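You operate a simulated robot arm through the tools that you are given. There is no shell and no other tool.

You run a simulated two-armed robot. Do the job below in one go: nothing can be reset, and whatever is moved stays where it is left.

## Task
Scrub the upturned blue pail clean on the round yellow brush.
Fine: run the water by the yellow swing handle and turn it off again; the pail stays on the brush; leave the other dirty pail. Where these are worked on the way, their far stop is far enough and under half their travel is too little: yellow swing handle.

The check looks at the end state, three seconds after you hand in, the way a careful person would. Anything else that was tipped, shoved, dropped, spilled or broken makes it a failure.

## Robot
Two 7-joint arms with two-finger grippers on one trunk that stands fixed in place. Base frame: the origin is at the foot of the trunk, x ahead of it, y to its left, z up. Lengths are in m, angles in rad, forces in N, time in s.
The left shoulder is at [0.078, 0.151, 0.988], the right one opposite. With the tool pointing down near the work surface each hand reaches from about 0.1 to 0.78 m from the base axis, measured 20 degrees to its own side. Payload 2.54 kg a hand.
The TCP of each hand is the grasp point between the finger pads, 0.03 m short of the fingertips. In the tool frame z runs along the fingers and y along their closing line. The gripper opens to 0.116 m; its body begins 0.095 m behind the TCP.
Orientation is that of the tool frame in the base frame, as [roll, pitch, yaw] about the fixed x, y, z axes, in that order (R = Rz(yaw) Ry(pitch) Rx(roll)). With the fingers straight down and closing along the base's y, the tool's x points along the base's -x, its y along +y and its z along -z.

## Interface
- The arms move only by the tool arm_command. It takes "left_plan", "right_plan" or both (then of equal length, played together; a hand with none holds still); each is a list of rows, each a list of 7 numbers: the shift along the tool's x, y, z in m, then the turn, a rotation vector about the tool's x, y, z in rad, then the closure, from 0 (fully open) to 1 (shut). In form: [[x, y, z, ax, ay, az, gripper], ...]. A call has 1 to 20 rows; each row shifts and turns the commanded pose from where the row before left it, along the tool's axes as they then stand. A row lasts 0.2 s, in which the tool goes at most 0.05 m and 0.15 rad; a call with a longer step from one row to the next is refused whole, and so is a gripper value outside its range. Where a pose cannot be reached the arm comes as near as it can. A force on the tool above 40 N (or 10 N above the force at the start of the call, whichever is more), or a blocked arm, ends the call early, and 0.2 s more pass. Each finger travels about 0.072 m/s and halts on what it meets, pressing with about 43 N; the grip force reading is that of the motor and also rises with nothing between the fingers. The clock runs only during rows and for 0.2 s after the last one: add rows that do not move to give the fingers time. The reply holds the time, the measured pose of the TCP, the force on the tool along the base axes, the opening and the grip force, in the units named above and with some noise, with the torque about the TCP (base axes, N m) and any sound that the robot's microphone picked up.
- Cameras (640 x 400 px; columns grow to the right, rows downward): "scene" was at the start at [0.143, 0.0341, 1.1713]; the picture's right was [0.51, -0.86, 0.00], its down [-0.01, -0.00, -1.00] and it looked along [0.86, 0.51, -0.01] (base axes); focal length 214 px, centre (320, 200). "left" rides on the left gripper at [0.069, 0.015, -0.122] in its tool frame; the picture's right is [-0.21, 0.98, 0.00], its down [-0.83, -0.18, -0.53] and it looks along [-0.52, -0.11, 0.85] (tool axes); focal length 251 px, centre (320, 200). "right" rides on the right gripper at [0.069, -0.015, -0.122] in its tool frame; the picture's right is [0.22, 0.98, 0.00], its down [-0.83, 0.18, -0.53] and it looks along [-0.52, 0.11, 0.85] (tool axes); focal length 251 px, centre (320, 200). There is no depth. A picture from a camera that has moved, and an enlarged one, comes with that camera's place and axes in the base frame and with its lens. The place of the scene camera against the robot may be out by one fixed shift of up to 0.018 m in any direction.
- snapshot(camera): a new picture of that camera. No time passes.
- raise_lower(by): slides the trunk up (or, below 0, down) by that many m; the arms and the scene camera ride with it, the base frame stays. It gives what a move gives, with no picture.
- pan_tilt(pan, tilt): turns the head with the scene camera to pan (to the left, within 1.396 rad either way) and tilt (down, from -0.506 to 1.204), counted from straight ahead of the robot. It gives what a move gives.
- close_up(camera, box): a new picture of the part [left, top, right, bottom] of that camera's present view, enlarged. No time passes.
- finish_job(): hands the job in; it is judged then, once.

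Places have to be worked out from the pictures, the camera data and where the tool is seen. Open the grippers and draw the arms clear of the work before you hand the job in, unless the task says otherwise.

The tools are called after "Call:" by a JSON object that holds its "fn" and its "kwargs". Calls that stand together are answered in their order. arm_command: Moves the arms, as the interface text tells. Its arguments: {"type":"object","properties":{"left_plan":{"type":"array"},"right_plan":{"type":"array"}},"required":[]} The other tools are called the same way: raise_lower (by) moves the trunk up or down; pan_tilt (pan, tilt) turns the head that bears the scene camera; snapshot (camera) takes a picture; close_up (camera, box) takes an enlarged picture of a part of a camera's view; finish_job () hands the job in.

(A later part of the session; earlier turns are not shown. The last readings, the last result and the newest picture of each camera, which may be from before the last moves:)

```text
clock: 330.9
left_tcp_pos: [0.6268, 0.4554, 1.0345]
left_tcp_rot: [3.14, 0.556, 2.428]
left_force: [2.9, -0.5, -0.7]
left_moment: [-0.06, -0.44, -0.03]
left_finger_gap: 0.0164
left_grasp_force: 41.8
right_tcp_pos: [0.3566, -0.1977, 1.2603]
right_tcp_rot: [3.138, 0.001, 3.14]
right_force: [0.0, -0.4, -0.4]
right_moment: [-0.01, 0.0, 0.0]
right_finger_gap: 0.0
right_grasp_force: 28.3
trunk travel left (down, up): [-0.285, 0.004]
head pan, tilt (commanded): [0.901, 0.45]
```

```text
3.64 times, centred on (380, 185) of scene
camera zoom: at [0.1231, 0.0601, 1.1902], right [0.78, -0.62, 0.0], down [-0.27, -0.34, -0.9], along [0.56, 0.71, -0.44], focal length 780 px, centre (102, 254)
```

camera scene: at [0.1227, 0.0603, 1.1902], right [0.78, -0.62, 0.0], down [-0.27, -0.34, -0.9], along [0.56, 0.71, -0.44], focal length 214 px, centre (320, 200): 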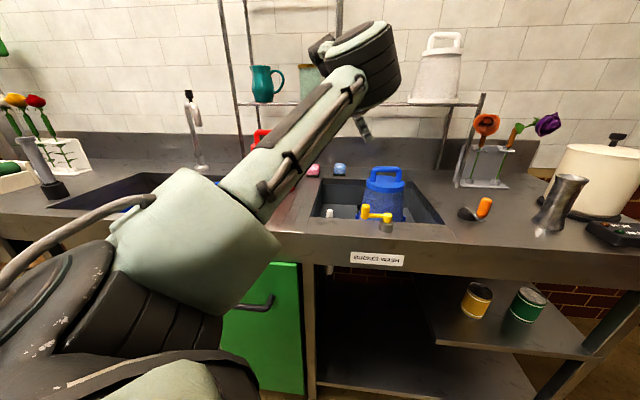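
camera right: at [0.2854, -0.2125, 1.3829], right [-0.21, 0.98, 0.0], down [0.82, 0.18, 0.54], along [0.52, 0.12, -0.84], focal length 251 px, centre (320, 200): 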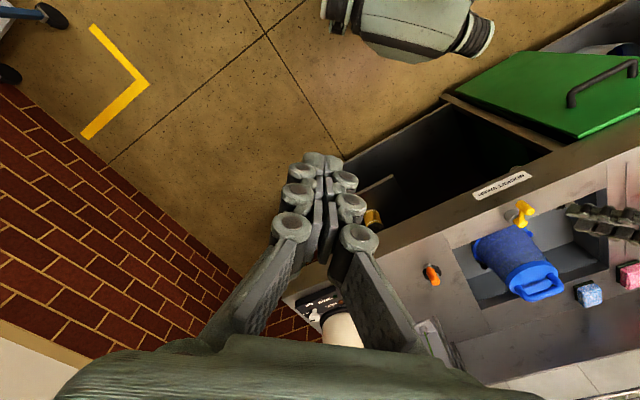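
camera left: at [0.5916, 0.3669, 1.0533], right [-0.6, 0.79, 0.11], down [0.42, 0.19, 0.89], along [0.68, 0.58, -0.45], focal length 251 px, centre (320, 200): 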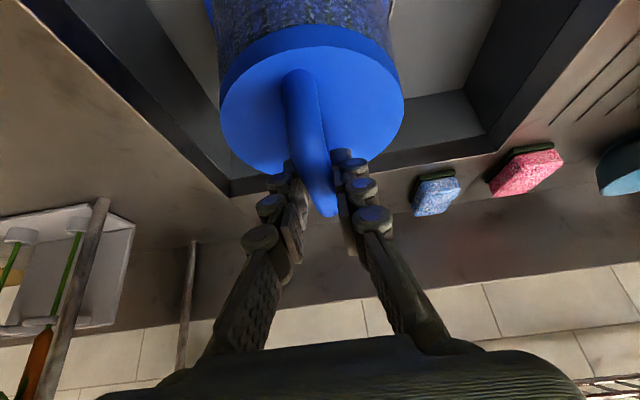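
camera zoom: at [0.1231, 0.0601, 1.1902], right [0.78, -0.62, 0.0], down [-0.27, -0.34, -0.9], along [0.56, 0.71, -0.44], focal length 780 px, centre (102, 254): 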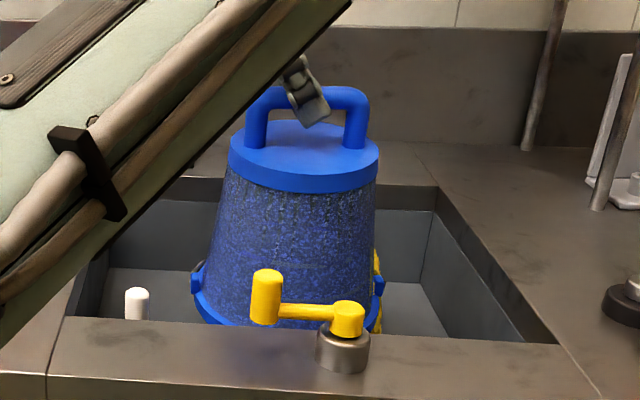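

At 5.6 cm offset there is a light contact, so the brush has only a thin solid core with soft bristles around it. I bring the pail back, centred on my best estimate of the brush axis, and lower it; then I will press step by step harder to see whether it can go deeper.

Call:
{"fn": "arm_command", "kwargs": {"left_plan": [[-0.0086, 0.0111, 0.0054, 0, 0, 0, 1], [-0.0086, 0.0111, 0.0054, 0, 0, 0, 1], [-0.0086, 0.0111, 0.0053, 0, 0, 0, 1], [-0.0086, 0.0111, 0.0053, 0, 0, 0, 1], [0, 0, 0, 0, 0, 0, 1], [0.0106, 0, 0.017, 0, 0, 0, 1], [0.0106, 0, 0.017, 0, 0, 0, 1], [0.0037, 0, 0.006, 0, 0, 0, 1], [0.0016, 0, 0.0026, 0, 0, 0, 1], [0, 0, 0, 0, 0, 0, 1]]}}

Call:
{"fn": "close_up", "kwargs": {"camera": "scene", "box": [310, 150, 450, 240]}}

```text
clock: 333.1
left_tcp_pos: [0.687, 0.4595, 0.9884]
left_tcp_rot: [3.132, 0.56, 2.426]
left_force: [4.0, 5.8, 22.4]
left_moment: [0.47, 0.29, -0.02]
left_finger_gap: 0.0163
left_grasp_force: 41.7
right_tcp_pos: [0.3543, -0.1975, 1.2609]
right_tcp_rot: [3.137, 0.005, 3.14]
right_force: [-0.3, 0.2, 0.8]
right_moment: [-0.02, 0.03, 0.0]
right_finger_gap: 0.0
right_grasp_force: 28.7
trunk travel left (down, up): [-0.285, 0.004]
head pan, tilt (commanded): [0.901, 0.45]
```

```text
4.44 times, centred on (380, 195) of scene
camera zoom: at [0.1208, 0.0591, 1.1909], right [0.78, -0.62, 0.0], down [-0.27, -0.34, -0.9], along [0.56, 0.71, -0.43], focal length 953 px, centre (53, 222)
```

zoom: 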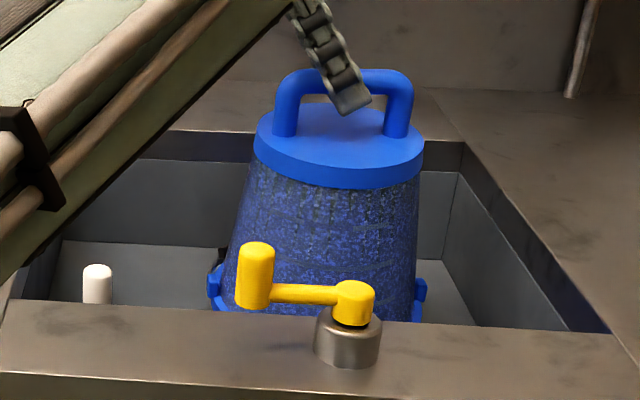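

The pail is now centred in the picture and pressed with 22 N. I press further in 2 mm steps and watch whether it sinks.

Call:
{"fn": "arm_command", "kwargs": {"left_plan": [[0.0011, 0, 0.0017, 0, 0, 0, 1], [0, 0, 0, 0, 0, 0, 1]]}}

Call:
{"fn": "arm_command", "kwargs": {"left_plan": [[0.0011, 0, 0.0017, 0, 0, 0, 1], [0, 0, 0, 0, 0, 0, 1]]}}

Call:
{"fn": "arm_command", "kwargs": {"left_plan": [[0.0011, 0, 0.0017, 0, 0, 0, 1], [0, 0, 0, 0, 0, 0, 1]]}}

Call:
{"fn": "close_up", "kwargs": {"camera": "scene", "box": [310, 150, 450, 240]}}

```text
clock: 333.6
left_tcp_pos: [0.6853, 0.4584, 0.9877]
left_tcp_rot: [3.132, 0.562, 2.424]
left_force: [7.1, 6.6, 33.8]
left_moment: [-0.06, -0.29, 0.07]
left_finger_gap: 0.0164
left_grasp_force: 42.3
right_tcp_pos: [0.3515, -0.1989, 1.2609]
right_tcp_rot: [3.136, 0.004, 3.139]
right_force: [0.8, 0.1, 0.8]
right_moment: [0.02, 0.05, -0.01]
right_finger_gap: 0.0
right_grasp_force: 28.5
trunk travel left (down, up): [-0.285, 0.004]
head pan, tilt (commanded): [0.901, 0.45]
```

```text
clock: 334.2
left_tcp_pos: [0.684, 0.4597, 0.9872]
left_tcp_rot: [3.133, 0.563, 2.423]
left_force: [7.4, 6.4, 33.8]
left_moment: [-0.17, -0.43, 0.05]
left_finger_gap: 0.0162
left_grasp_force: 41.8
right_tcp_pos: [0.3521, -0.1995, 1.2614]
right_tcp_rot: [3.138, 0.005, 3.139]
right_force: [0.0, 0.1, 0.3]
right_moment: [0.02, -0.02, -0.01]
right_finger_gap: 0.0
right_grasp_force: 28.9
trunk travel left (down, up): [-0.285, 0.004]
head pan, tilt (commanded): [0.901, 0.45]
```

```text
clock: 334.9
left_tcp_pos: [0.6852, 0.4583, 0.9844]
left_tcp_rot: [3.131, 0.564, 2.424]
left_force: [5.9, 7.2, 34.9]
left_moment: [-0.21, -0.42, 0.08]
left_finger_gap: 0.0161
left_grasp_force: 41.9
right_tcp_pos: [0.3524, -0.1987, 1.2609]
right_tcp_rot: [3.136, 0.004, 3.14]
right_force: [-0.1, -0.6, -0.1]
right_moment: [0.02, 0.01, 0.0]
right_finger_gap: 0.0
right_grasp_force: 28.5
trunk travel left (down, up): [-0.285, 0.004]
head pan, tilt (commanded): [0.901, 0.45]
```

```text
4.44 times, centred on (380, 195) of scene
camera zoom: at [0.1198, 0.0584, 1.1908], right [0.78, -0.62, 0.0], down [-0.27, -0.34, -0.9], along [0.56, 0.71, -0.43], focal length 953 px, centre (53, 222)
```

zoom: 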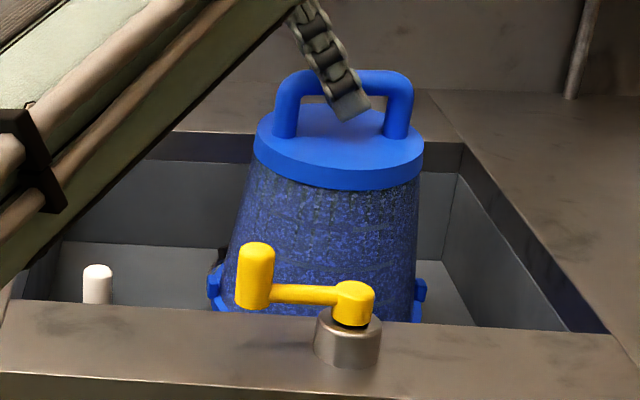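

Pressing is limited to 34 N by the grip and the pail does not sink, so its seat is final. But the contact with the brush's solid core is something I have never had while the water was running. I release the pail here and go to open the water once more.

Call:
{"fn": "arm_command", "kwargs": {"left_plan": [[-0.0021, 0, -0.0034, 0, 0, 0, 1], [0, 0, 0, 0, 0, 0, 0.85], [0, 0, 0, 0, 0, 0, 0.7], [0, 0, 0, 0, 0, 0, 0.57], [0, 0, -0.02, 0, 0, 0, 0.57], [0, 0, -0.03, 0, 0, 0, 0.57], [0, 0, -0.04, 0, 0, 0, 0.57], [0, 0, -0.03, 0, 0, 0, 0.57]]}}

Call:
{"fn": "close_up", "kwargs": {"camera": "scene", "box": [310, 150, 450, 240]}}

```text
clock: 336.6
left_tcp_pos: [0.6382, 0.5021, 1.0839]
left_tcp_rot: [-3.14, 0.554, 2.43]
left_force: [0.1, 0.6, -0.1]
left_moment: [0.03, -0.01, 0.01]
left_finger_gap: 0.0496
left_grasp_force: 0.1
right_tcp_pos: [0.3559, -0.1976, 1.2598]
right_tcp_rot: [3.14, 0.004, 3.139]
right_force: [0.3, -1.0, 0.1]
right_moment: [0.0, -0.01, -0.03]
right_finger_gap: 0.0
right_grasp_force: 29.0
trunk travel left (down, up): [-0.285, 0.004]
head pan, tilt (commanded): [0.901, 0.45]
```

```text
4.44 times, centred on (380, 195) of scene
camera zoom: at [0.1223, 0.06, 1.1903], right [0.78, -0.62, 0.0], down [-0.27, -0.34, -0.9], along [0.56, 0.71, -0.43], focal length 953 px, centre (53, 222)
```

zoom: 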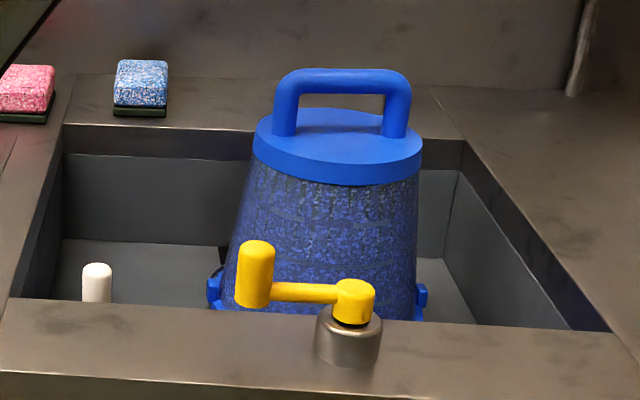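

The pail is seated and level. I move to the yellow handle again.

Call:
{"fn": "arm_command", "kwargs": {"left_plan": [[0.0129, -0.0248, 0.0036, 0, 0, 0, 0.55], [0.0129, -0.0248, 0.0036, 0, 0, 0, 0.55], [0.0129, -0.0248, 0.0036, 0, 0, 0, 0.55], [0.0129, -0.0248, 0.0036, 0, 0, 0, 0.55], [0.0129, -0.0248, 0.0036, 0, 0, 0, 0.55], [0.0127, -0.0249, 0.0037, 0, 0, 0, 0.55], [0, 0, 0, 0.0724, 0, 0.1163, 0.55], [0, 0, 0, 0.0724, 0, 0.1163, 0.55], [0, 0, 0, 0.0724, 0, 0.1163, 0.55], [0, 0, 0, 0.0724, 0, 0.1163, 0.55], [0, 0, 0, 0.0724, 0, 0.1163, 0.55], [0, 0, 0, 0.0724, 0, 0.1163, 0.55], [0, 0, 0, 0, 0, 0, 0.55]]}}

Call:
{"fn": "close_up", "kwargs": {"camera": "left", "box": [230, 60, 430, 200]}}

```text
clock: 339.4
left_tcp_pos: [0.4995, 0.4253, 1.026]
left_tcp_rot: [3.141, 0.556, 1.608]
left_force: [0.2, 0.0, -0.1]
left_moment: [-0.04, -0.01, 0.01]
left_finger_gap: 0.0523
left_grasp_force: 0.1
right_tcp_pos: [0.3549, -0.1973, 1.2609]
right_tcp_rot: [3.138, 0.002, 3.14]
right_force: [-1.3, 0.0, -0.7]
right_moment: [0.0, 0.0, 0.03]
right_finger_gap: 0.0002
right_grasp_force: 28.5
trunk travel left (down, up): [-0.285, 0.004]
head pan, tilt (commanded): [0.901, 0.45]
```

```text
2.86 times, centred on (330, 130) of left
camera zoom: at [0.5101, 0.5495, 1.094], right [0.98, -0.15, 0.11], down [-0.17, -0.43, 0.89], along [-0.08, -0.89, -0.44], focal length 718 px, centre (291, 400)
```

zoom: 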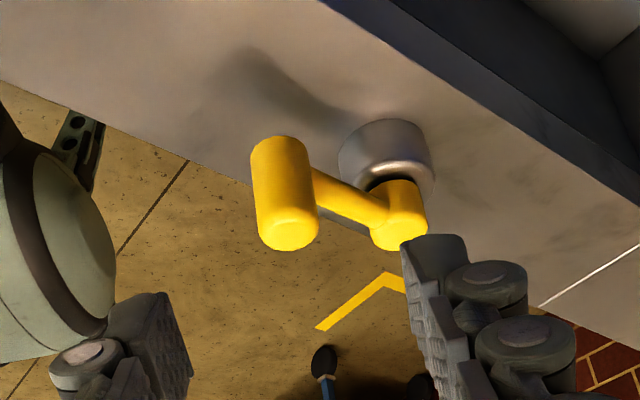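

The knob is lined up as before. I advance, grip it and lead it along the opening arc.

Call:
{"fn": "arm_command", "kwargs": {"left_plan": [[-0.0004, -0.0006, 0.0295, 0, 0, 0, 0.55], [-0.0004, -0.0006, 0.0295, 0, 0, 0, 0.55], [-0.0003, -0.0006, 0.0295, 0, 0, 0, 0.55], [0, 0, 0, 0, 0, 0, 0.55], [0, 0, 0, 0, 0, 0, 0.75], [0, 0, 0, 0, 0, 0, 1.0], [0, 0, 0, 0, 0, 0, 1.0]]}}

Call:
{"fn": "arm_command", "kwargs": {"left_plan": [[-0.0028, -0.0039, 0.0018, -0.029, 0, -0.0468, 1], [-0.003, -0.0038, 0.0018, -0.029, 0, -0.0468, 1], [-0.0029, -0.0037, 0.0018, -0.029, 0, -0.0468, 1], [-0.0032, -0.0035, 0.002, -0.029, 0, -0.0468, 1], [-0.0039, -0.0035, 0.0006, -0.029, 0, -0.0468, 1], [-0.0041, -0.0034, 0.0007, -0.029, 0, -0.0468, 1], [-0.0033, -0.0032, 0.0021, -0.029, 0, -0.0468, 1], [-0.0033, -0.0032, 0.0021, -0.029, 0, -0.0468, 1]]}}

Call:
{"fn": "arm_command", "kwargs": {"left_plan": [[-0.0035, -0.003, 0.0022, -0.029, 0, -0.0468, 1], [-0.0035, -0.0029, 0.0022, -0.029, 0, -0.0468, 1], [-0.0035, -0.0028, 0.0022, -0.029, 0, -0.0468, 1], [-0.0036, -0.0027, 0.0022, -0.029, 0, -0.0468, 1], [-0.0037, -0.0024, 0.0023, -0.029, 0, -0.0468, 1], [-0.0037, -0.0024, 0.0023, -0.029, 0, -0.0468, 1], [-0.0037, -0.0022, 0.0023, -0.029, 0, -0.0468, 1], [-0.0038, -0.0022, 0.0024, -0.029, 0, -0.0468, 1]]}}

Call:
{"fn": "close_up", "kwargs": {"camera": "scene", "box": [310, 150, 450, 240]}}

```text
clock: 341.1
left_tcp_pos: [0.5001, 0.3791, 0.9487]
left_tcp_rot: [-3.14, 0.556, 1.609]
left_force: [-2.9, -1.0, -3.3]
left_moment: [0.15, 0.09, -0.07]
left_finger_gap: 0.019
left_grasp_force: 44.2
right_tcp_pos: [0.3554, -0.197, 1.2596]
right_tcp_rot: [3.137, 0.001, 3.14]
right_force: [-0.9, 0.2, 0.4]
right_moment: [-0.01, 0.02, 0.0]
right_finger_gap: 0.0001
right_grasp_force: 27.7
trunk travel left (down, up): [-0.285, 0.004]
head pan, tilt (commanded): [0.901, 0.45]
```

```text
clock: 342.9
left_tcp_pos: [0.4787, 0.3437, 0.9507]
left_tcp_rot: [-3.132, 0.554, 2.054]
left_force: [-8.0, 3.4, -32.5]
left_moment: [0.73, 0.51, 0.02]
left_finger_gap: 0.0192
left_grasp_force: 44.1
right_tcp_pos: [0.3567, -0.1945, 1.2594]
right_tcp_rot: [3.14, 0.0, 3.139]
right_force: [-0.2, 0.2, -1.0]
right_moment: [0.0, 0.0, 0.01]
right_finger_gap: 0.0001
right_grasp_force: 28.4
trunk travel left (down, up): [-0.285, 0.004]
head pan, tilt (commanded): [0.901, 0.45]
```

```text
clock: 344.6
left_tcp_pos: [0.482, 0.3057, 0.952]
left_tcp_rot: [-3.137, 0.554, 2.492]
left_force: [-12.4, -0.3, -19.7]
left_moment: [0.27, 0.36, 0.31]
left_finger_gap: 0.0189
left_grasp_force: 44.0
right_tcp_pos: [0.356, -0.1969, 1.2609]
right_tcp_rot: [3.141, 0.001, 3.139]
right_force: [-0.2, 0.3, -0.3]
right_moment: [0.0, -0.01, 0.02]
right_finger_gap: 0.0
right_grasp_force: 28.5
trunk travel left (down, up): [-0.285, 0.004]
head pan, tilt (commanded): [0.901, 0.45]
```

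```text
4.44 times, centred on (380, 195) of scene
camera zoom: at [0.123, 0.061, 1.1901], right [0.78, -0.62, 0.0], down [-0.27, -0.34, -0.9], along [0.56, 0.71, -0.44], focal length 953 px, centre (53, 222)
```

zoom: 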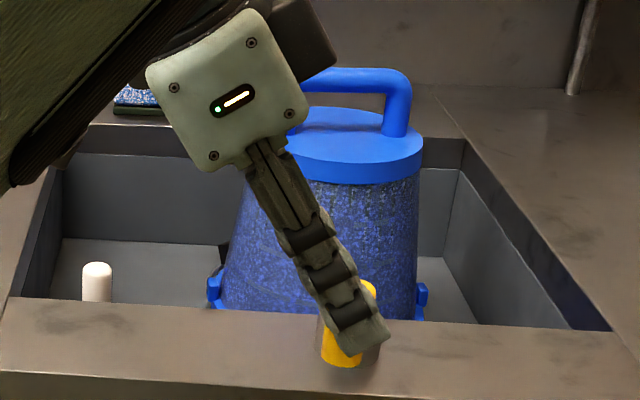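

The water is open. I release the knob, back off and return to the pail.

Call:
{"fn": "arm_command", "kwargs": {"left_plan": [[0.0006, 0.0003, -0.0004, 0, 0, 0, 1], [0, 0, 0, 0, 0, 0, 0.85], [0, 0, 0, 0, 0, 0, 0.68], [0, 0, -0.01, 0, 0, 0, 0.68], [0, 0, -0.02, 0, 0, 0, 0.68], [0, 0, -0.03, 0, 0, 0, 0.68], [0, 0, -0.03, 0, 0, 0, 0.68], [0, 0, 0, 0.031, 0, 0.05, 0.57], [-0.0086, 0.0307, -0.0038, 0, 0, 0, 0.57], [-0.0086, 0.0307, -0.0038, 0, 0, 0, 0.57], [-0.0086, 0.0307, -0.0038, 0, 0, 0, 0.57], [-0.0086, 0.0307, -0.0038, 0, 0, 0, 0.57], [-0.0086, 0.0307, -0.0038, 0, 0, 0, 0.57], [-0.0086, 0.0307, -0.0038, 0, 0, 0, 0.57], [-0.0086, 0.0307, -0.0038, 0, 0, 0, 0.57], [-0.0087, 0.0307, -0.0037, 0, 0, 0, 0.57], [0, 0, 0, 0, 0, 0, 0.57]]}}

Call:
{"fn": "close_up", "kwargs": {"camera": "left", "box": [200, 0, 440, 200]}}

Call:
{"fn": "close_up", "kwargs": {"camera": "scene", "box": [310, 150, 450, 240]}}

```text
clock: 348.2
left_tcp_pos: [0.639, 0.4933, 1.0937]
left_tcp_rot: [-3.139, 0.554, 2.432]
left_force: [-0.5, -0.5, 0.1]
left_moment: [0.04, -0.03, 0.0]
left_finger_gap: 0.0499
left_grasp_force: 0.0
right_tcp_pos: [0.3562, -0.1968, 1.2599]
right_tcp_rot: [3.139, 0.003, 3.139]
right_force: [-0.3, -0.3, -0.5]
right_moment: [0.01, -0.01, -0.03]
right_finger_gap: 0.0002
right_grasp_force: 28.8
trunk travel left (down, up): [-0.285, 0.004]
head pan, tilt (commanded): [0.901, 0.45]
```

```text
2.00 times, centred on (320, 100) of left
camera zoom: at [0.5548, 0.5858, 1.1624], right [0.78, 0.62, 0.11], down [0.2, -0.41, 0.89], along [0.6, -0.67, -0.44], focal length 503 px, centre (320, 400)
```

zoom: 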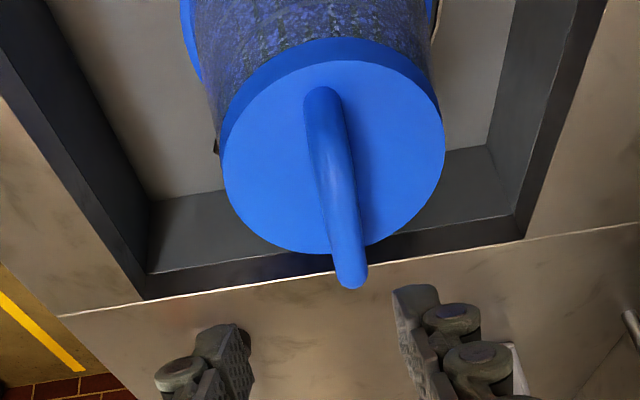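

```text
4.44 times, centred on (380, 195) of scene
camera zoom: at [0.1225, 0.0598, 1.1903], right [0.78, -0.62, 0.0], down [-0.27, -0.34, -0.9], along [0.56, 0.71, -0.43], focal length 953 px, centre (53, 222)
```

zoom: 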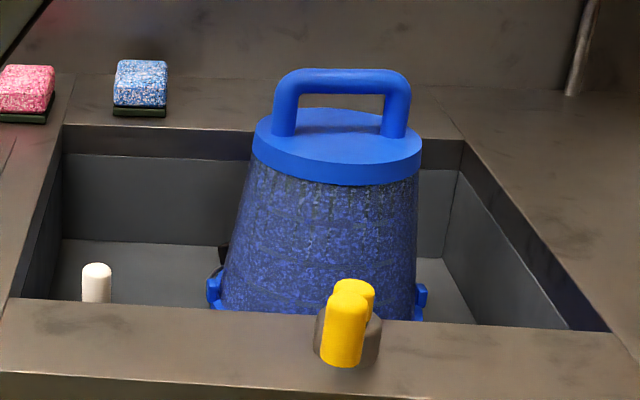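

The pail's centre now measures about (0.697, 0.460), within 3 mm of the brush axis and better than at any time with the water on. I wait 4 seconds to see whether that alone starts the cleaning.

Call:
{"fn": "arm_command", "kwargs": {"left_plan": [[0, 0, 0, 0, 0, 0, 0.57], [0, 0, 0, 0, 0, 0, 0.57], [0, 0, 0, 0, 0, 0, 0.57], [0, 0, 0, 0, 0, 0, 0.57], [0, 0, 0, 0, 0, 0, 0.57], [0, 0, 0, 0, 0, 0, 0.57], [0, 0, 0, 0, 0, 0, 0.57], [0, 0, 0, 0, 0, 0, 0.57], [0, 0, 0, 0, 0, 0, 0.57], [0, 0, 0, 0, 0, 0, 0.57], [0, 0, 0, 0, 0, 0, 0.57], [0, 0, 0, 0, 0, 0, 0.57], [0, 0, 0, 0, 0, 0, 0.57], [0, 0, 0, 0, 0, 0, 0.57], [0, 0, 0, 0, 0, 0, 0.57], [0, 0, 0, 0, 0, 0, 0.57], [0, 0, 0, 0, 0, 0, 0.57], [0, 0, 0, 0, 0, 0, 0.57], [0, 0, 0, 0, 0, 0, 0.57], [0, 0, 0, 0, 0, 0, 0.57]]}}

Call:
{"fn": "close_up", "kwargs": {"camera": "scene", "box": [310, 150, 450, 240]}}

Call:
{"fn": "close_up", "kwargs": {"camera": "scene", "box": [366, 190, 398, 210]}}

```text
clock: 352.4
left_tcp_pos: [0.6386, 0.494, 1.0936]
left_tcp_rot: [-3.139, 0.556, 2.431]
left_force: [-0.6, -0.9, -0.1]
left_moment: [-0.03, 0.0, -0.02]
left_finger_gap: 0.0499
left_grasp_force: 0.1
right_tcp_pos: [0.3558, -0.1968, 1.2606]
right_tcp_rot: [3.138, 0.001, 3.141]
right_force: [0.9, -0.5, 0.1]
right_moment: [-0.01, 0.02, -0.03]
right_finger_gap: 0.0
right_grasp_force: 28.7
trunk travel left (down, up): [-0.285, 0.004]
head pan, tilt (commanded): [0.901, 0.45]
```

```text
4.44 times, centred on (380, 195) of scene
camera zoom: at [0.1226, 0.06, 1.1902], right [0.78, -0.62, 0.0], down [-0.27, -0.34, -0.9], along [0.56, 0.71, -0.44], focal length 953 px, centre (53, 222)
```

zoom: 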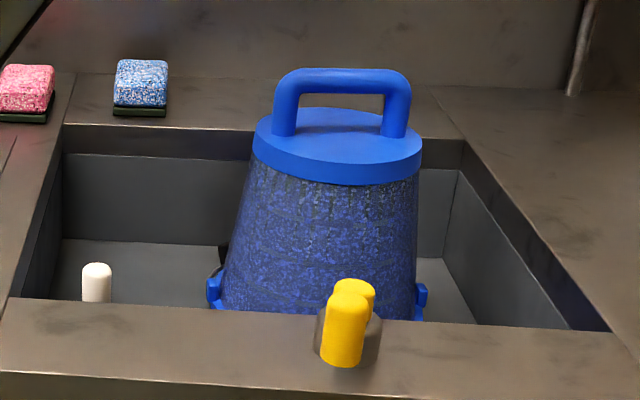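

```text
16.00 times, centred on (382, 200) of scene
camera zoom: at [0.1226, 0.06, 1.1902], right [0.78, -0.62, 0.0], down [-0.27, -0.34, -0.9], along [0.56, 0.71, -0.44], focal length 3432 px, centre (-672, 200)
```

zoom: 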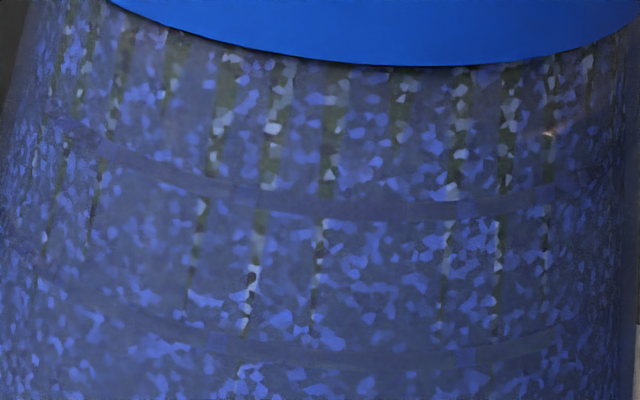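

No change yet. I grip the bar and twist in this well-centred seat for a few seconds.

Call:
{"fn": "arm_command", "kwargs": {"left_plan": [[0.0039, 0.005, 0.0241, 0, 0, 0, 0.57], [0.0039, 0.0051, 0.0241, 0, 0, 0, 0.57], [0, 0, 0.0241, 0, 0, 0, 0.57], [0, 0, 0.0241, 0, 0, 0, 0.57], [0, 0, 0.0241, 0, 0, 0, 0.57], [0, 0, 0, 0, 0, 0, 0.75], [0, 0, 0, 0, 0, 0, 1.0], [0, 0, 0, 0, 0, 0, 1.0], [0, 0, 0, 0, 0, 0, 1.0]]}}

Call:
{"fn": "arm_command", "kwargs": {"left_plan": [[-0.0002, -0.0008, 0.0001, -0.0739, 0, -0.1189, 1], [-0.0002, -0.0008, 0.0001, -0.0739, 0, -0.1189, 1], [-0.0002, -0.0008, 0.0001, -0.0739, 0, -0.1189, 1], [0.0002, 0.0008, -0.0001, 0.0739, 0, 0.1189, 1], [0.0002, 0.0008, -0.0001, 0.0739, 0, 0.1189, 1], [0.0002, 0.0008, -0.0001, 0.0739, 0, 0.1189, 1], [0.0002, 0.0008, -0.0001, 0.0739, 0, 0.1189, 1], [0.0002, 0.0008, -0.0001, 0.0739, 0, 0.1189, 1], [0.0002, 0.0008, -0.0001, 0.0739, 0, 0.1189, 1], [-0.0002, -0.0008, 0.0001, -0.0739, 0, -0.1189, 1], [-0.0002, -0.0008, 0.0001, -0.0739, 0, -0.1189, 1], [-0.0002, -0.0008, 0.0001, -0.0739, 0, -0.1189, 1], [-0.0002, -0.0008, 0.0001, -0.0739, 0, -0.1189, 1], [-0.0002, -0.0008, 0.0001, -0.0739, 0, -0.1189, 1], [-0.0002, -0.0008, 0.0001, -0.0739, 0, -0.1189, 1], [0.0002, 0.0008, -0.0001, 0.0739, 0, 0.1189, 1], [0.0002, 0.0008, -0.0001, 0.0739, 0, 0.1189, 1], [0.0002, 0.0008, -0.0001, 0.0739, 0, 0.1189, 1]]}}

Call:
{"fn": "close_up", "kwargs": {"camera": "scene", "box": [366, 190, 398, 210]}}

Call:
{"fn": "close_up", "kwargs": {"camera": "scene", "box": [310, 150, 450, 240]}}

```text
clock: 354.4
left_tcp_pos: [0.6884, 0.4628, 0.9859]
left_tcp_rot: [-3.138, 0.553, 2.43]
left_force: [-0.3, 1.8, 0.3]
left_moment: [-0.02, -0.02, 0.01]
left_finger_gap: 0.0168
left_grasp_force: 42.2
right_tcp_pos: [0.3551, -0.1973, 1.2597]
right_tcp_rot: [3.14, 0.003, 3.141]
right_force: [-1.0, 0.8, 0.5]
right_moment: [0.03, 0.01, -0.01]
right_finger_gap: 0.0002
right_grasp_force: 29.0
trunk travel left (down, up): [-0.285, 0.004]
head pan, tilt (commanded): [0.901, 0.45]
```

```text
clock: 358.2
left_tcp_pos: [0.6871, 0.4632, 0.9847]
left_tcp_rot: [-3.139, 0.555, 2.43]
left_force: [0.2, 1.1, 0.8]
left_moment: [0.0, -0.02, 0.04]
left_finger_gap: 0.0163
left_grasp_force: 41.8
right_tcp_pos: [0.3556, -0.1977, 1.2602]
right_tcp_rot: [3.139, 0.001, 3.14]
right_force: [0.4, -0.2, -0.3]
right_moment: [-0.03, 0.02, -0.01]
right_finger_gap: 0.0001
right_grasp_force: 28.4
trunk travel left (down, up): [-0.285, 0.004]
head pan, tilt (commanded): [0.901, 0.45]
```

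```text
16.00 times, centred on (382, 200) of scene
camera zoom: at [0.1224, 0.0601, 1.1903], right [0.78, -0.62, 0.0], down [-0.27, -0.34, -0.9], along [0.56, 0.71, -0.44], focal length 3432 px, centre (-672, 200)
```

zoom: 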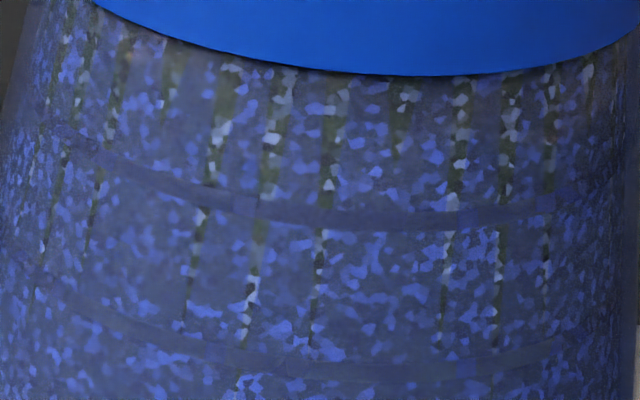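

```text
4.44 times, centred on (380, 195) of scene
camera zoom: at [0.1224, 0.0601, 1.1903], right [0.78, -0.62, 0.0], down [-0.27, -0.34, -0.9], along [0.56, 0.71, -0.44], focal length 953 px, centre (53, 222)
```

zoom: 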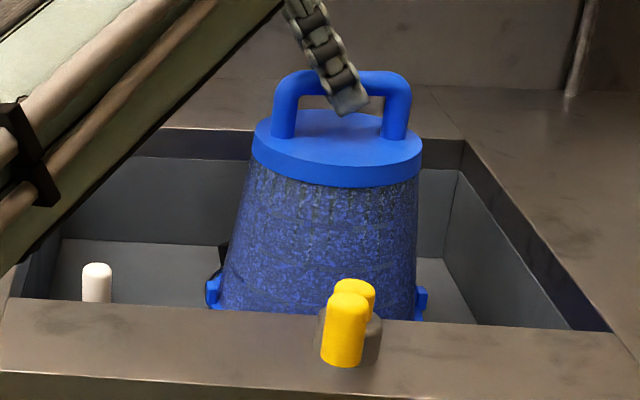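

No effect there either. Now the last untested combination: water on, lifted just above the claws, wall pressed against the brush's solid core, rubbing up-down and sideways.

Call:
{"fn": "arm_command", "kwargs": {"left_plan": [[-0.0122, 0, -0.0196, 0, 0, 0, 1], [-0.0122, 0, -0.0196, 0, 0, 0, 1], [0.009, -0.0092, -0.0056, 0, 0, 0, 1], [0.009, -0.0092, -0.0056, 0, 0, 0, 1], [0.009, -0.0092, -0.0056, 0, 0, 0, 1], [0.0096, -0.0098, -0.006, 0, 0, 0, 1], [-0.0132, 0, -0.0212, 0, 0, 0, 1], [0.0132, 0, 0.0212, 0, 0, 0, 1], [-0.0132, 0, -0.0212, 0, 0, 0, 1], [0.0132, 0, 0.0212, 0, 0, 0, 1], [0.0111, 0.0151, -0.0069, 0, 0, 0, 1], [-0.0111, -0.0151, 0.0069, 0, 0, 0, 1], [-0.0111, -0.0151, 0.0069, 0, 0, 0, 1], [0.0111, 0.0151, -0.0069, 0, 0, 0, 1], [0.0111, 0.0151, -0.0069, 0, 0, 0, 1], [-0.0111, -0.0151, 0.0069, 0, 0, 0, 1], [-0.0111, -0.0151, 0.0069, 0, 0, 0, 1], [0.0111, 0.0151, -0.0069, 0, 0, 0, 1]]}}

Call:
{"fn": "close_up", "kwargs": {"camera": "scene", "box": [300, 130, 440, 240]}}

Call:
{"fn": "close_up", "kwargs": {"camera": "right", "box": [440, 180, 600, 330]}}

```text
clock: 362.1
left_tcp_pos: [0.6295, 0.4645, 1.0295]
left_tcp_rot: [-3.139, 0.554, 2.434]
left_force: [0.4, 0.1, -2.0]
left_moment: [-0.03, 0.05, -0.01]
left_finger_gap: 0.0165
left_grasp_force: 42.6
right_tcp_pos: [0.3564, -0.1974, 1.2603]
right_tcp_rot: [3.138, 0.002, 3.138]
right_force: [0.8, 0.0, 0.4]
right_moment: [-0.03, 0.0, -0.03]
right_finger_gap: 0.0002
right_grasp_force: 28.4
trunk travel left (down, up): [-0.285, 0.004]
head pan, tilt (commanded): [0.901, 0.45]
```

```text
3.64 times, centred on (370, 185) of scene
camera zoom: at [0.1229, 0.0607, 1.1901], right [0.78, -0.62, 0.0], down [-0.27, -0.34, -0.9], along [0.56, 0.71, -0.44], focal length 780 px, centre (138, 254)
```

zoom: 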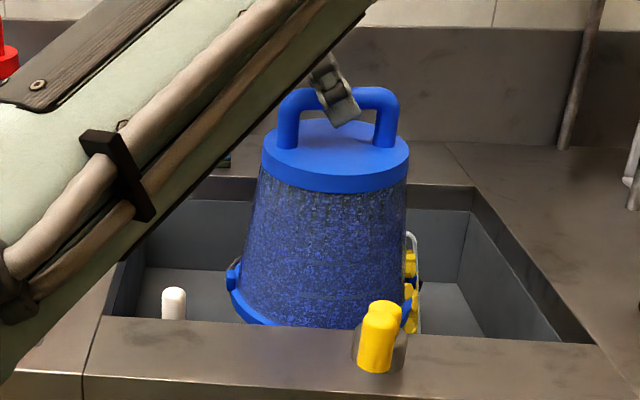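

```text
2.67 times, centred on (520, 255) of right
camera zoom: at [0.2862, -0.2116, 1.3828], right [-0.21, 0.98, 0.0], down [0.82, 0.18, 0.54], along [0.52, 0.12, -0.84], focal length 670 px, centre (-213, 53)
```

zoom: 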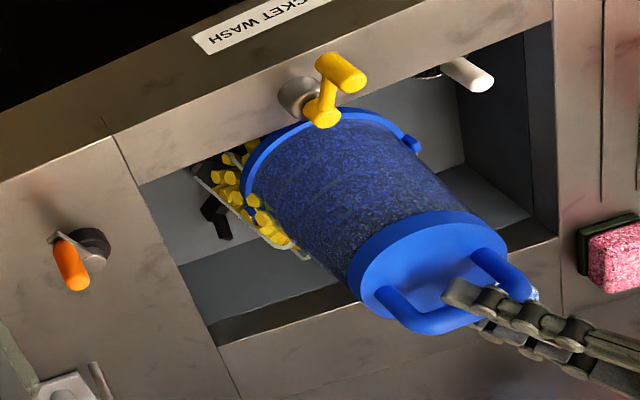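

In this view the orange lever to the right looks different from before. I enlarge it to see whether it has moved.

Call:
{"fn": "close_up", "kwargs": {"camera": "right", "box": [405, 240, 475, 310]}}

Call:
{"fn": "close_up", "kwargs": {"camera": "scene", "box": [440, 180, 520, 240]}}

Call:
{"fn": "snapshot", "kwargs": {"camera": "scene"}}

Call:
{"fn": "snapshot", "kwargs": {"camera": "right"}}

```text
5.71 times, centred on (440, 275) of right
camera zoom: at [0.2862, -0.2116, 1.3828], right [-0.21, 0.98, 0.0], down [0.82, 0.18, 0.54], along [0.52, 0.12, -0.84], focal length 1437 px, centre (-366, -229)
```

zoom: 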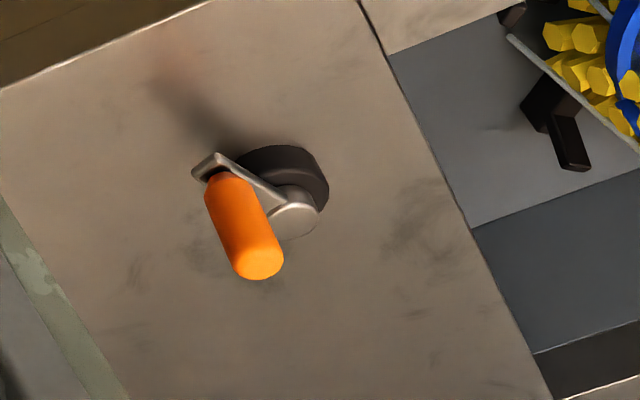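

```text
6.67 times, centred on (480, 210) of scene
camera zoom: at [0.1229, 0.0607, 1.1901], right [0.78, -0.62, 0.0], down [-0.27, -0.34, -0.9], along [0.56, 0.71, -0.44], focal length 1430 px, centre (-747, 133)
```

zoom: 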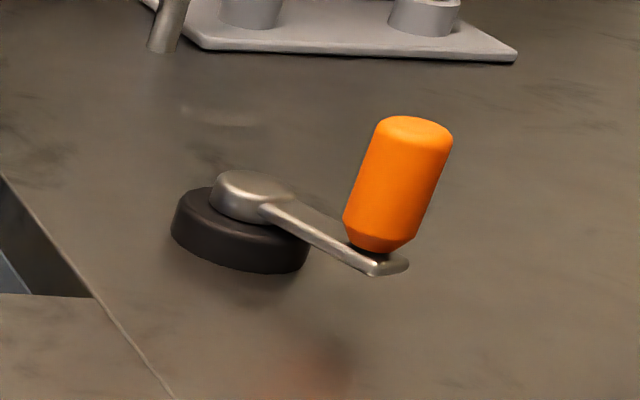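

```text
taken
camera scene: at [0.1229, 0.0607, 1.1901], right [0.78, -0.62, 0.0], down [-0.27, -0.34, -0.9], along [0.56, 0.71, -0.44], focal length 214 px, centre (320, 200)
```

scene: 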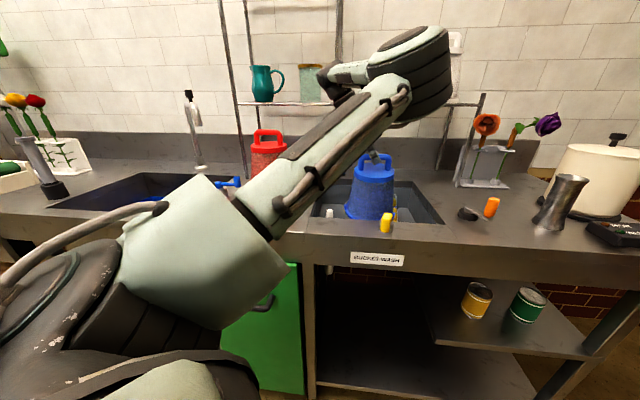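

```text
taken
camera right: at [0.2862, -0.2116, 1.3828], right [-0.21, 0.98, 0.0], down [0.82, 0.18, 0.54], along [0.52, 0.12, -0.84], focal length 251 px, centre (320, 200)
```

right: 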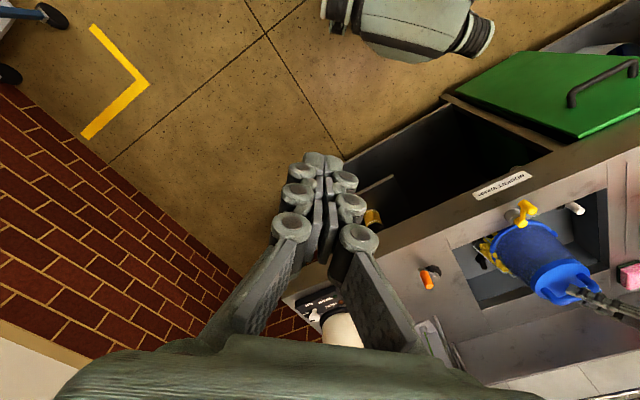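

This is the key: the orange part is a crank, and it turned while I rubbed the pail sideways on the core – so the brush is driven by that crank! The pail only has to sit in its claws, with the water running, while the crank is turned. I put the pail back on its seat.

Call:
{"fn": "arm_command", "kwargs": {"left_plan": [[-0.0095, 0.0089, 0.0059, 0, 0, 0, 1], [-0.0095, 0.0089, 0.0059, 0, 0, 0, 1], [-0.0095, 0.0089, 0.0059, 0, 0, 0, 1], [-0.0093, 0.0089, 0.0058, 0, 0, 0, 1], [0, 0, 0, 0, 0, 0, 1], [0.0106, 0, 0.017, 0, 0, 0, 1], [0.0079, 0, 0.0127, 0, 0, 0, 1], [0.0021, 0, 0.0034, 0, 0, 0, 1], [0, 0, 0, 0, 0, 0, 1]]}}

Call:
{"fn": "close_up", "kwargs": {"camera": "scene", "box": [310, 150, 450, 240]}}

```text
clock: 364.1
left_tcp_pos: [0.6848, 0.4604, 0.9998]
left_tcp_rot: [3.135, 0.56, 2.426]
left_force: [-18.2, 0.5, 32.2]
left_moment: [-0.28, -0.16, -0.23]
left_finger_gap: 0.0162
left_grasp_force: 41.7
right_tcp_pos: [0.35, -0.1987, 1.2615]
right_tcp_rot: [3.138, 0.008, 3.141]
right_force: [0.1, 1.0, -0.8]
right_moment: [-0.03, 0.01, 0.02]
right_finger_gap: 0.0
right_grasp_force: 28.1
trunk travel left (down, up): [-0.285, 0.004]
head pan, tilt (commanded): [0.901, 0.45]
```

```text
4.44 times, centred on (380, 195) of scene
camera zoom: at [0.1175, 0.0578, 1.1913], right [0.78, -0.62, 0.0], down [-0.27, -0.34, -0.9], along [0.56, 0.71, -0.43], focal length 953 px, centre (53, 222)
```

zoom: 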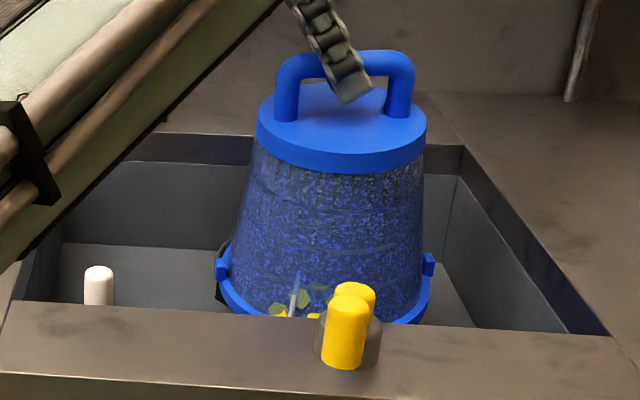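

The rim caught on the right-hand claw (sideways reaction toward the robot). I lift again, shift 9 mm toward the robot and lower anew.

Call:
{"fn": "arm_command", "kwargs": {"left_plan": [[-0.0106, 0, -0.017, 0, 0, 0, 1], [-0.0079, 0, -0.0127, 0, 0, 0, 1], [0.0058, -0.0059, -0.0036, 0, 0, 0, 1], [0, 0, 0, 0, 0, 0, 1]]}}

Call:
{"fn": "close_up", "kwargs": {"camera": "scene", "box": [310, 130, 450, 240]}}

Call:
{"fn": "close_up", "kwargs": {"camera": "right", "box": [440, 180, 600, 330]}}

```text
clock: 365.1
left_tcp_pos: [0.6798, 0.4612, 1.0267]
left_tcp_rot: [-3.137, 0.553, 2.432]
left_force: [-0.2, 0.3, -2.6]
left_moment: [-0.01, 0.02, -0.03]
left_finger_gap: 0.0165
left_grasp_force: 42.3
right_tcp_pos: [0.3551, -0.1973, 1.2608]
right_tcp_rot: [3.138, 0.003, 3.139]
right_force: [0.7, -0.1, -0.5]
right_moment: [0.01, 0.02, -0.02]
right_finger_gap: 0.0001
right_grasp_force: 28.5
trunk travel left (down, up): [-0.285, 0.004]
head pan, tilt (commanded): [0.901, 0.45]
```

```text
3.64 times, centred on (380, 185) of scene
camera zoom: at [0.1227, 0.0602, 1.1902], right [0.78, -0.62, 0.0], down [-0.27, -0.34, -0.9], along [0.56, 0.71, -0.44], focal length 780 px, centre (102, 254)
```

zoom: 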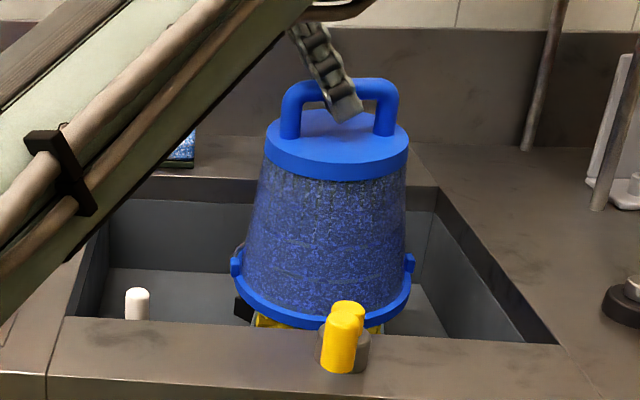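

```text
2.67 times, centred on (520, 255) of right
camera zoom: at [0.2861, -0.2123, 1.3827], right [-0.21, 0.98, 0.0], down [0.82, 0.18, 0.54], along [0.52, 0.12, -0.84], focal length 670 px, centre (-213, 53)
```

zoom: 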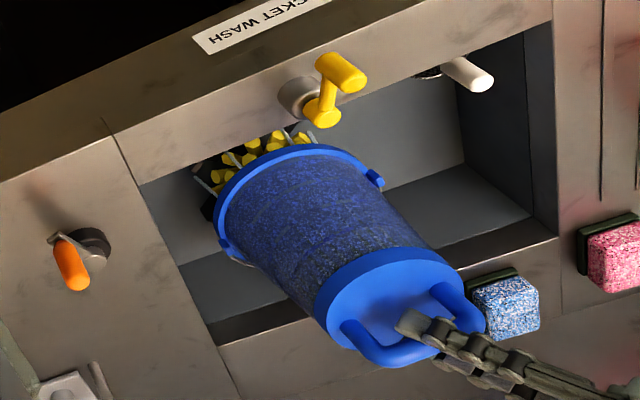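

The pail is above the claws again, with a slight lean in the grip. I lower it slowly at this position.

Call:
{"fn": "arm_command", "kwargs": {"left_plan": [[0.0106, 0, 0.017, 0, 0, 0, 1], [0.0053, 0, 0.0085, 0, 0, 0, 1], [0.0026, 0, 0.0043, 0, 0, 0, 1], [0, 0, 0, 0, 0, 0, 1]]}}

Call:
{"fn": "close_up", "kwargs": {"camera": "scene", "box": [310, 150, 450, 240]}}

```text
clock: 366.1
left_tcp_pos: [0.6791, 0.4605, 0.9926]
left_tcp_rot: [-3.139, 0.555, 2.431]
left_force: [-0.2, 0.3, -2.5]
left_moment: [-0.01, 0.06, -0.02]
left_finger_gap: 0.0164
left_grasp_force: 41.5
right_tcp_pos: [0.3561, -0.1985, 1.2598]
right_tcp_rot: [3.138, 0.0, 3.14]
right_force: [0.1, 1.5, -0.5]
right_moment: [0.01, 0.0, 0.05]
right_finger_gap: 0.0
right_grasp_force: 28.8
trunk travel left (down, up): [-0.285, 0.004]
head pan, tilt (commanded): [0.901, 0.45]
```

```text
4.44 times, centred on (380, 195) of scene
camera zoom: at [0.1228, 0.0601, 1.1902], right [0.78, -0.62, 0.0], down [-0.27, -0.34, -0.9], along [0.56, 0.71, -0.44], focal length 953 px, centre (53, 222)
```

zoom: 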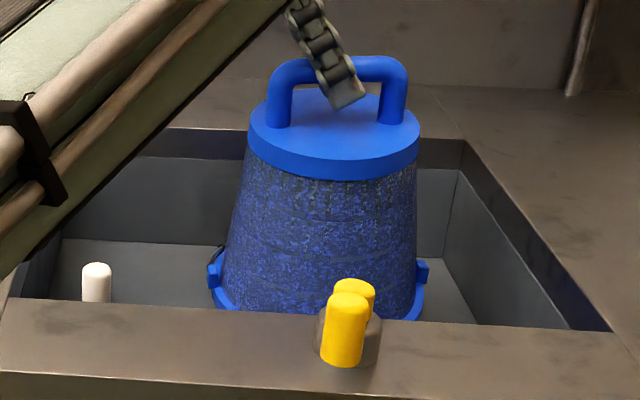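

It passes between the claws now. I lower further in small steps until it rests.

Call:
{"fn": "arm_command", "kwargs": {"left_plan": [[0.0016, 0, 0.0026, 0, 0, 0, 1], [0.0016, 0, 0.0026, 0, 0, 0, 1], [0, 0, 0, 0, 0, 0, 1]]}}

Call:
{"fn": "arm_command", "kwargs": {"left_plan": [[0.0016, 0, 0.0026, 0, 0, 0, 1], [0, 0, 0, 0, 0, 0, 1]]}}

```text
clock: 366.9
left_tcp_pos: [0.6777, 0.4612, 0.9879]
left_tcp_rot: [3.141, 0.558, 2.43]
left_force: [1.0, 2.4, 8.8]
left_moment: [0.22, 0.17, -0.05]
left_finger_gap: 0.0162
left_grasp_force: 41.9
right_tcp_pos: [0.3554, -0.1968, 1.259]
right_tcp_rot: [3.138, 0.003, 3.141]
right_force: [0.1, -0.5, -0.3]
right_moment: [0.02, 0.01, -0.03]
right_finger_gap: 0.0
right_grasp_force: 28.4
trunk travel left (down, up): [-0.285, 0.004]
head pan, tilt (commanded): [0.901, 0.45]
```

```text
clock: 367.4
left_tcp_pos: [0.6766, 0.4602, 0.9878]
left_tcp_rot: [3.134, 0.559, 2.425]
left_force: [4.5, 4.3, 26.4]
left_moment: [0.42, 0.32, -0.06]
left_finger_gap: 0.0164
left_grasp_force: 42.0
right_tcp_pos: [0.3534, -0.1982, 1.2616]
right_tcp_rot: [3.136, 0.005, 3.14]
right_force: [-0.3, 1.0, -1.2]
right_moment: [0.0, 0.01, 0.01]
right_finger_gap: 0.0
right_grasp_force: 28.1
trunk travel left (down, up): [-0.285, 0.004]
head pan, tilt (commanded): [0.901, 0.45]
```

It rests now. I ease off, release and withdraw, then check that the pail sits level.

Call:
{"fn": "arm_command", "kwargs": {"left_plan": [[-0.0016, 0, -0.0026, 0, 0, 0, 1], [0, 0, 0, 0, 0, 0, 0.85], [0, 0, 0, 0, 0, 0, 0.7], [0, 0, 0, 0, 0, 0, 0.57], [0, 0, -0.02, 0, 0, 0, 0.57], [0, 0, -0.03, 0, 0, 0, 0.57], [0, 0, -0.04, 0, 0, 0, 0.57], [0, 0, -0.03, 0, 0, 0, 0.57]]}}

Call:
{"fn": "close_up", "kwargs": {"camera": "scene", "box": [310, 150, 450, 240]}}

Call:
{"fn": "close_up", "kwargs": {"camera": "right", "box": [400, 180, 600, 330]}}

```text
clock: 369.2
left_tcp_pos: [0.6307, 0.5021, 1.0888]
left_tcp_rot: [-3.139, 0.555, 2.431]
left_force: [0.6, 0.2, 0.9]
left_moment: [-0.02, -0.02, 0.03]
left_finger_gap: 0.0502
left_grasp_force: 0.1
right_tcp_pos: [0.3549, -0.1967, 1.2598]
right_tcp_rot: [3.138, 0.002, 3.139]
right_force: [-0.2, -0.2, 0.4]
right_moment: [0.02, -0.02, 0.02]
right_finger_gap: 0.0
right_grasp_force: 29.0
trunk travel left (down, up): [-0.285, 0.004]
head pan, tilt (commanded): [0.901, 0.45]
```

```text
4.44 times, centred on (380, 195) of scene
camera zoom: at [0.1222, 0.06, 1.1903], right [0.78, -0.62, 0.0], down [-0.27, -0.34, -0.9], along [0.56, 0.71, -0.43], focal length 953 px, centre (53, 222)
```

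zoom: 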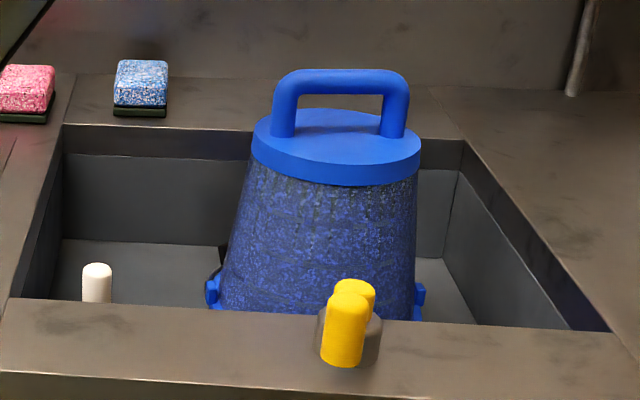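

```text
2.67 times, centred on (500, 255) of right
camera zoom: at [0.2854, -0.2125, 1.3829], right [-0.21, 0.98, 0.0], down [0.82, 0.18, 0.54], along [0.52, 0.12, -0.84], focal length 670 px, centre (-160, 53)
```

zoom: 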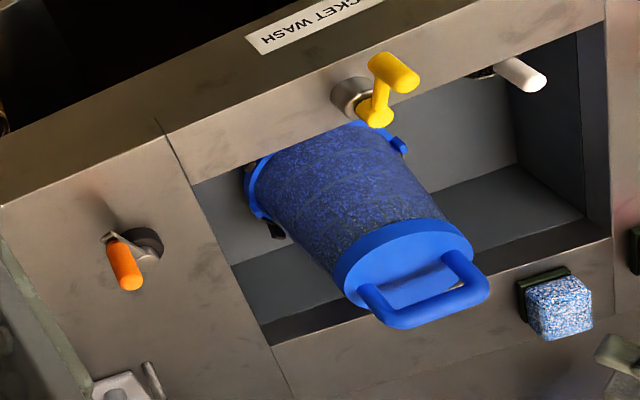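

The pail sits level in its claws and the water is on. The crank's hub is at about (0.756, 0.220, 0.906) with its knob 4.8 cm from it; I will turn it with the right arm, so I first turn and tilt the right hand outward.

Call:
{"fn": "arm_command", "kwargs": {"right_plan": [[0, 0, 0, 0, 0, -0.125, 0.5], [0, 0, 0, 0, 0, -0.125, 0.5], [0, 0, 0, 0, 0, -0.125, 0.5], [0, 0, 0, 0, 0, -0.126, 0.5], [0, 0, 0, 0, -0.14, 0, 0.5], [0, 0, 0, 0, -0.14, 0, 0.5], [0, 0, 0, 0, -0.14, 0, 0.5], [0, 0, 0, 0, -0.14, 0, 0.5], [0, 0, 0, 0, -0.14, 0, 0.5], [0, 0, 0, 0, -0.14, 0, 0.5]]}}

Call:
{"fn": "snapshot", "kwargs": {"camera": "right"}}

Call:
{"fn": "snapshot", "kwargs": {"camera": "scene"}}

```text
clock: 371.4
left_tcp_pos: [0.6315, 0.5023, 1.0892]
left_tcp_rot: [-3.14, 0.556, 2.432]
left_force: [0.5, -0.7, 0.3]
left_moment: [0.01, -0.01, 0.03]
left_finger_gap: 0.05
left_grasp_force: 0.0
right_tcp_pos: [0.3555, -0.197, 1.2596]
right_tcp_rot: [3.138, 0.847, -2.646]
right_force: [-1.3, 0.0, -0.9]
right_moment: [0.0, -0.03, -0.01]
right_finger_gap: 0.0581
right_grasp_force: 0.2
trunk travel left (down, up): [-0.285, 0.004]
head pan, tilt (commanded): [0.901, 0.45]
```

```text
taken
camera right: at [0.2421, -0.2764, 1.2901], right [-0.59, 0.79, -0.16], down [0.04, 0.23, 0.97], along [0.8, 0.57, -0.17], focal length 251 px, centre (320, 200)
```

right: 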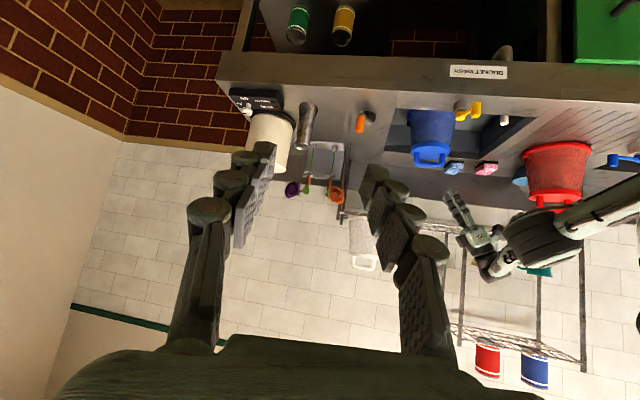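

```text
taken
camera scene: at [0.1225, 0.0597, 1.1903], right [0.78, -0.62, 0.0], down [-0.27, -0.34, -0.9], along [0.56, 0.71, -0.43], focal length 214 px, centre (320, 200)
```

scene: 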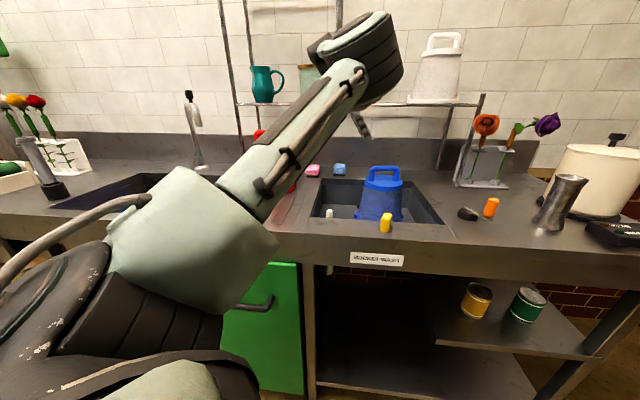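

The right hand points outward and its camera sees the crank. I move it forward to about 10 cm short of the knob.

Call:
{"fn": "arm_command", "kwargs": {"right_plan": [[-0.008, 0.011, 0.0373, 0, 0, 0, 0.5], [-0.008, 0.011, 0.0373, 0, 0, 0, 0.5], [-0.008, 0.011, 0.0373, 0, 0, 0, 0.5], [-0.008, 0.011, 0.0373, 0, 0, 0, 0.5], [-0.008, 0.011, 0.0373, 0, 0, 0, 0.5], [-0.008, 0.011, 0.0373, 0, 0, 0, 0.5], [-0.008, 0.011, 0.0373, 0, 0, 0, 0.5], [-0.008, 0.011, 0.0373, 0, 0, 0, 0.5], [-0.008, 0.011, 0.0373, 0, 0, 0, 0.5], [-0.008, 0.011, 0.0373, 0, 0, 0, 0.5], [-0.008, 0.011, 0.0373, 0, 0, 0, 0.5], [-0.008, 0.011, 0.0373, 0, 0, 0, 0.5], [-0.008, 0.0113, 0.0376, 0, 0, 0, 0.5]]}}

Call:
{"fn": "snapshot", "kwargs": {"camera": "right"}}

Call:
{"fn": "snapshot", "kwargs": {"camera": "scene"}}

```text
clock: 374.2
left_tcp_pos: [0.6317, 0.5028, 1.0881]
left_tcp_rot: [-3.138, 0.555, 2.431]
left_force: [-0.4, 0.3, 0.3]
left_moment: [-0.01, -0.01, 0.02]
left_finger_gap: 0.0499
left_grasp_force: 0.1
right_tcp_pos: [0.6682, 0.1366, 1.0141]
right_tcp_rot: [3.14, 0.843, -2.642]
right_force: [-0.5, -0.2, -0.5]
right_moment: [-0.03, -0.04, 0.02]
right_finger_gap: 0.058
right_grasp_force: 0.1
trunk travel left (down, up): [-0.285, 0.004]
head pan, tilt (commanded): [0.901, 0.45]
```

```text
taken
camera right: at [0.5546, 0.0576, 1.044], right [-0.59, 0.79, -0.16], down [0.05, 0.23, 0.97], along [0.8, 0.57, -0.17], focal length 251 px, centre (320, 200)
```

right: 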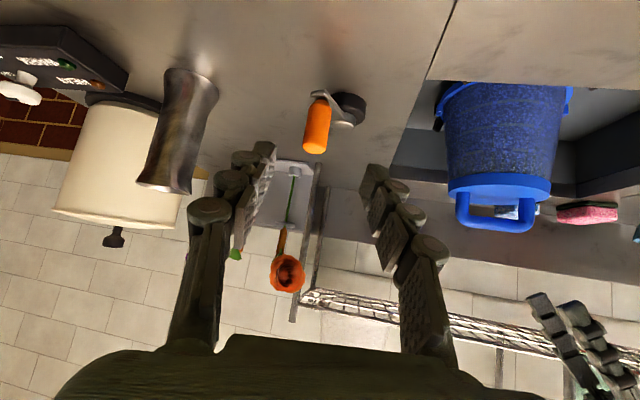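

```text
taken
camera scene: at [0.1229, 0.0603, 1.1901], right [0.78, -0.62, 0.0], down [-0.27, -0.34, -0.9], along [0.56, 0.71, -0.44], focal length 214 px, centre (320, 200)
```

scene: 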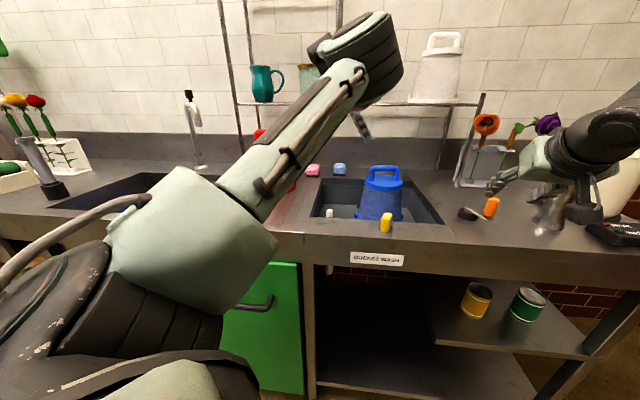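

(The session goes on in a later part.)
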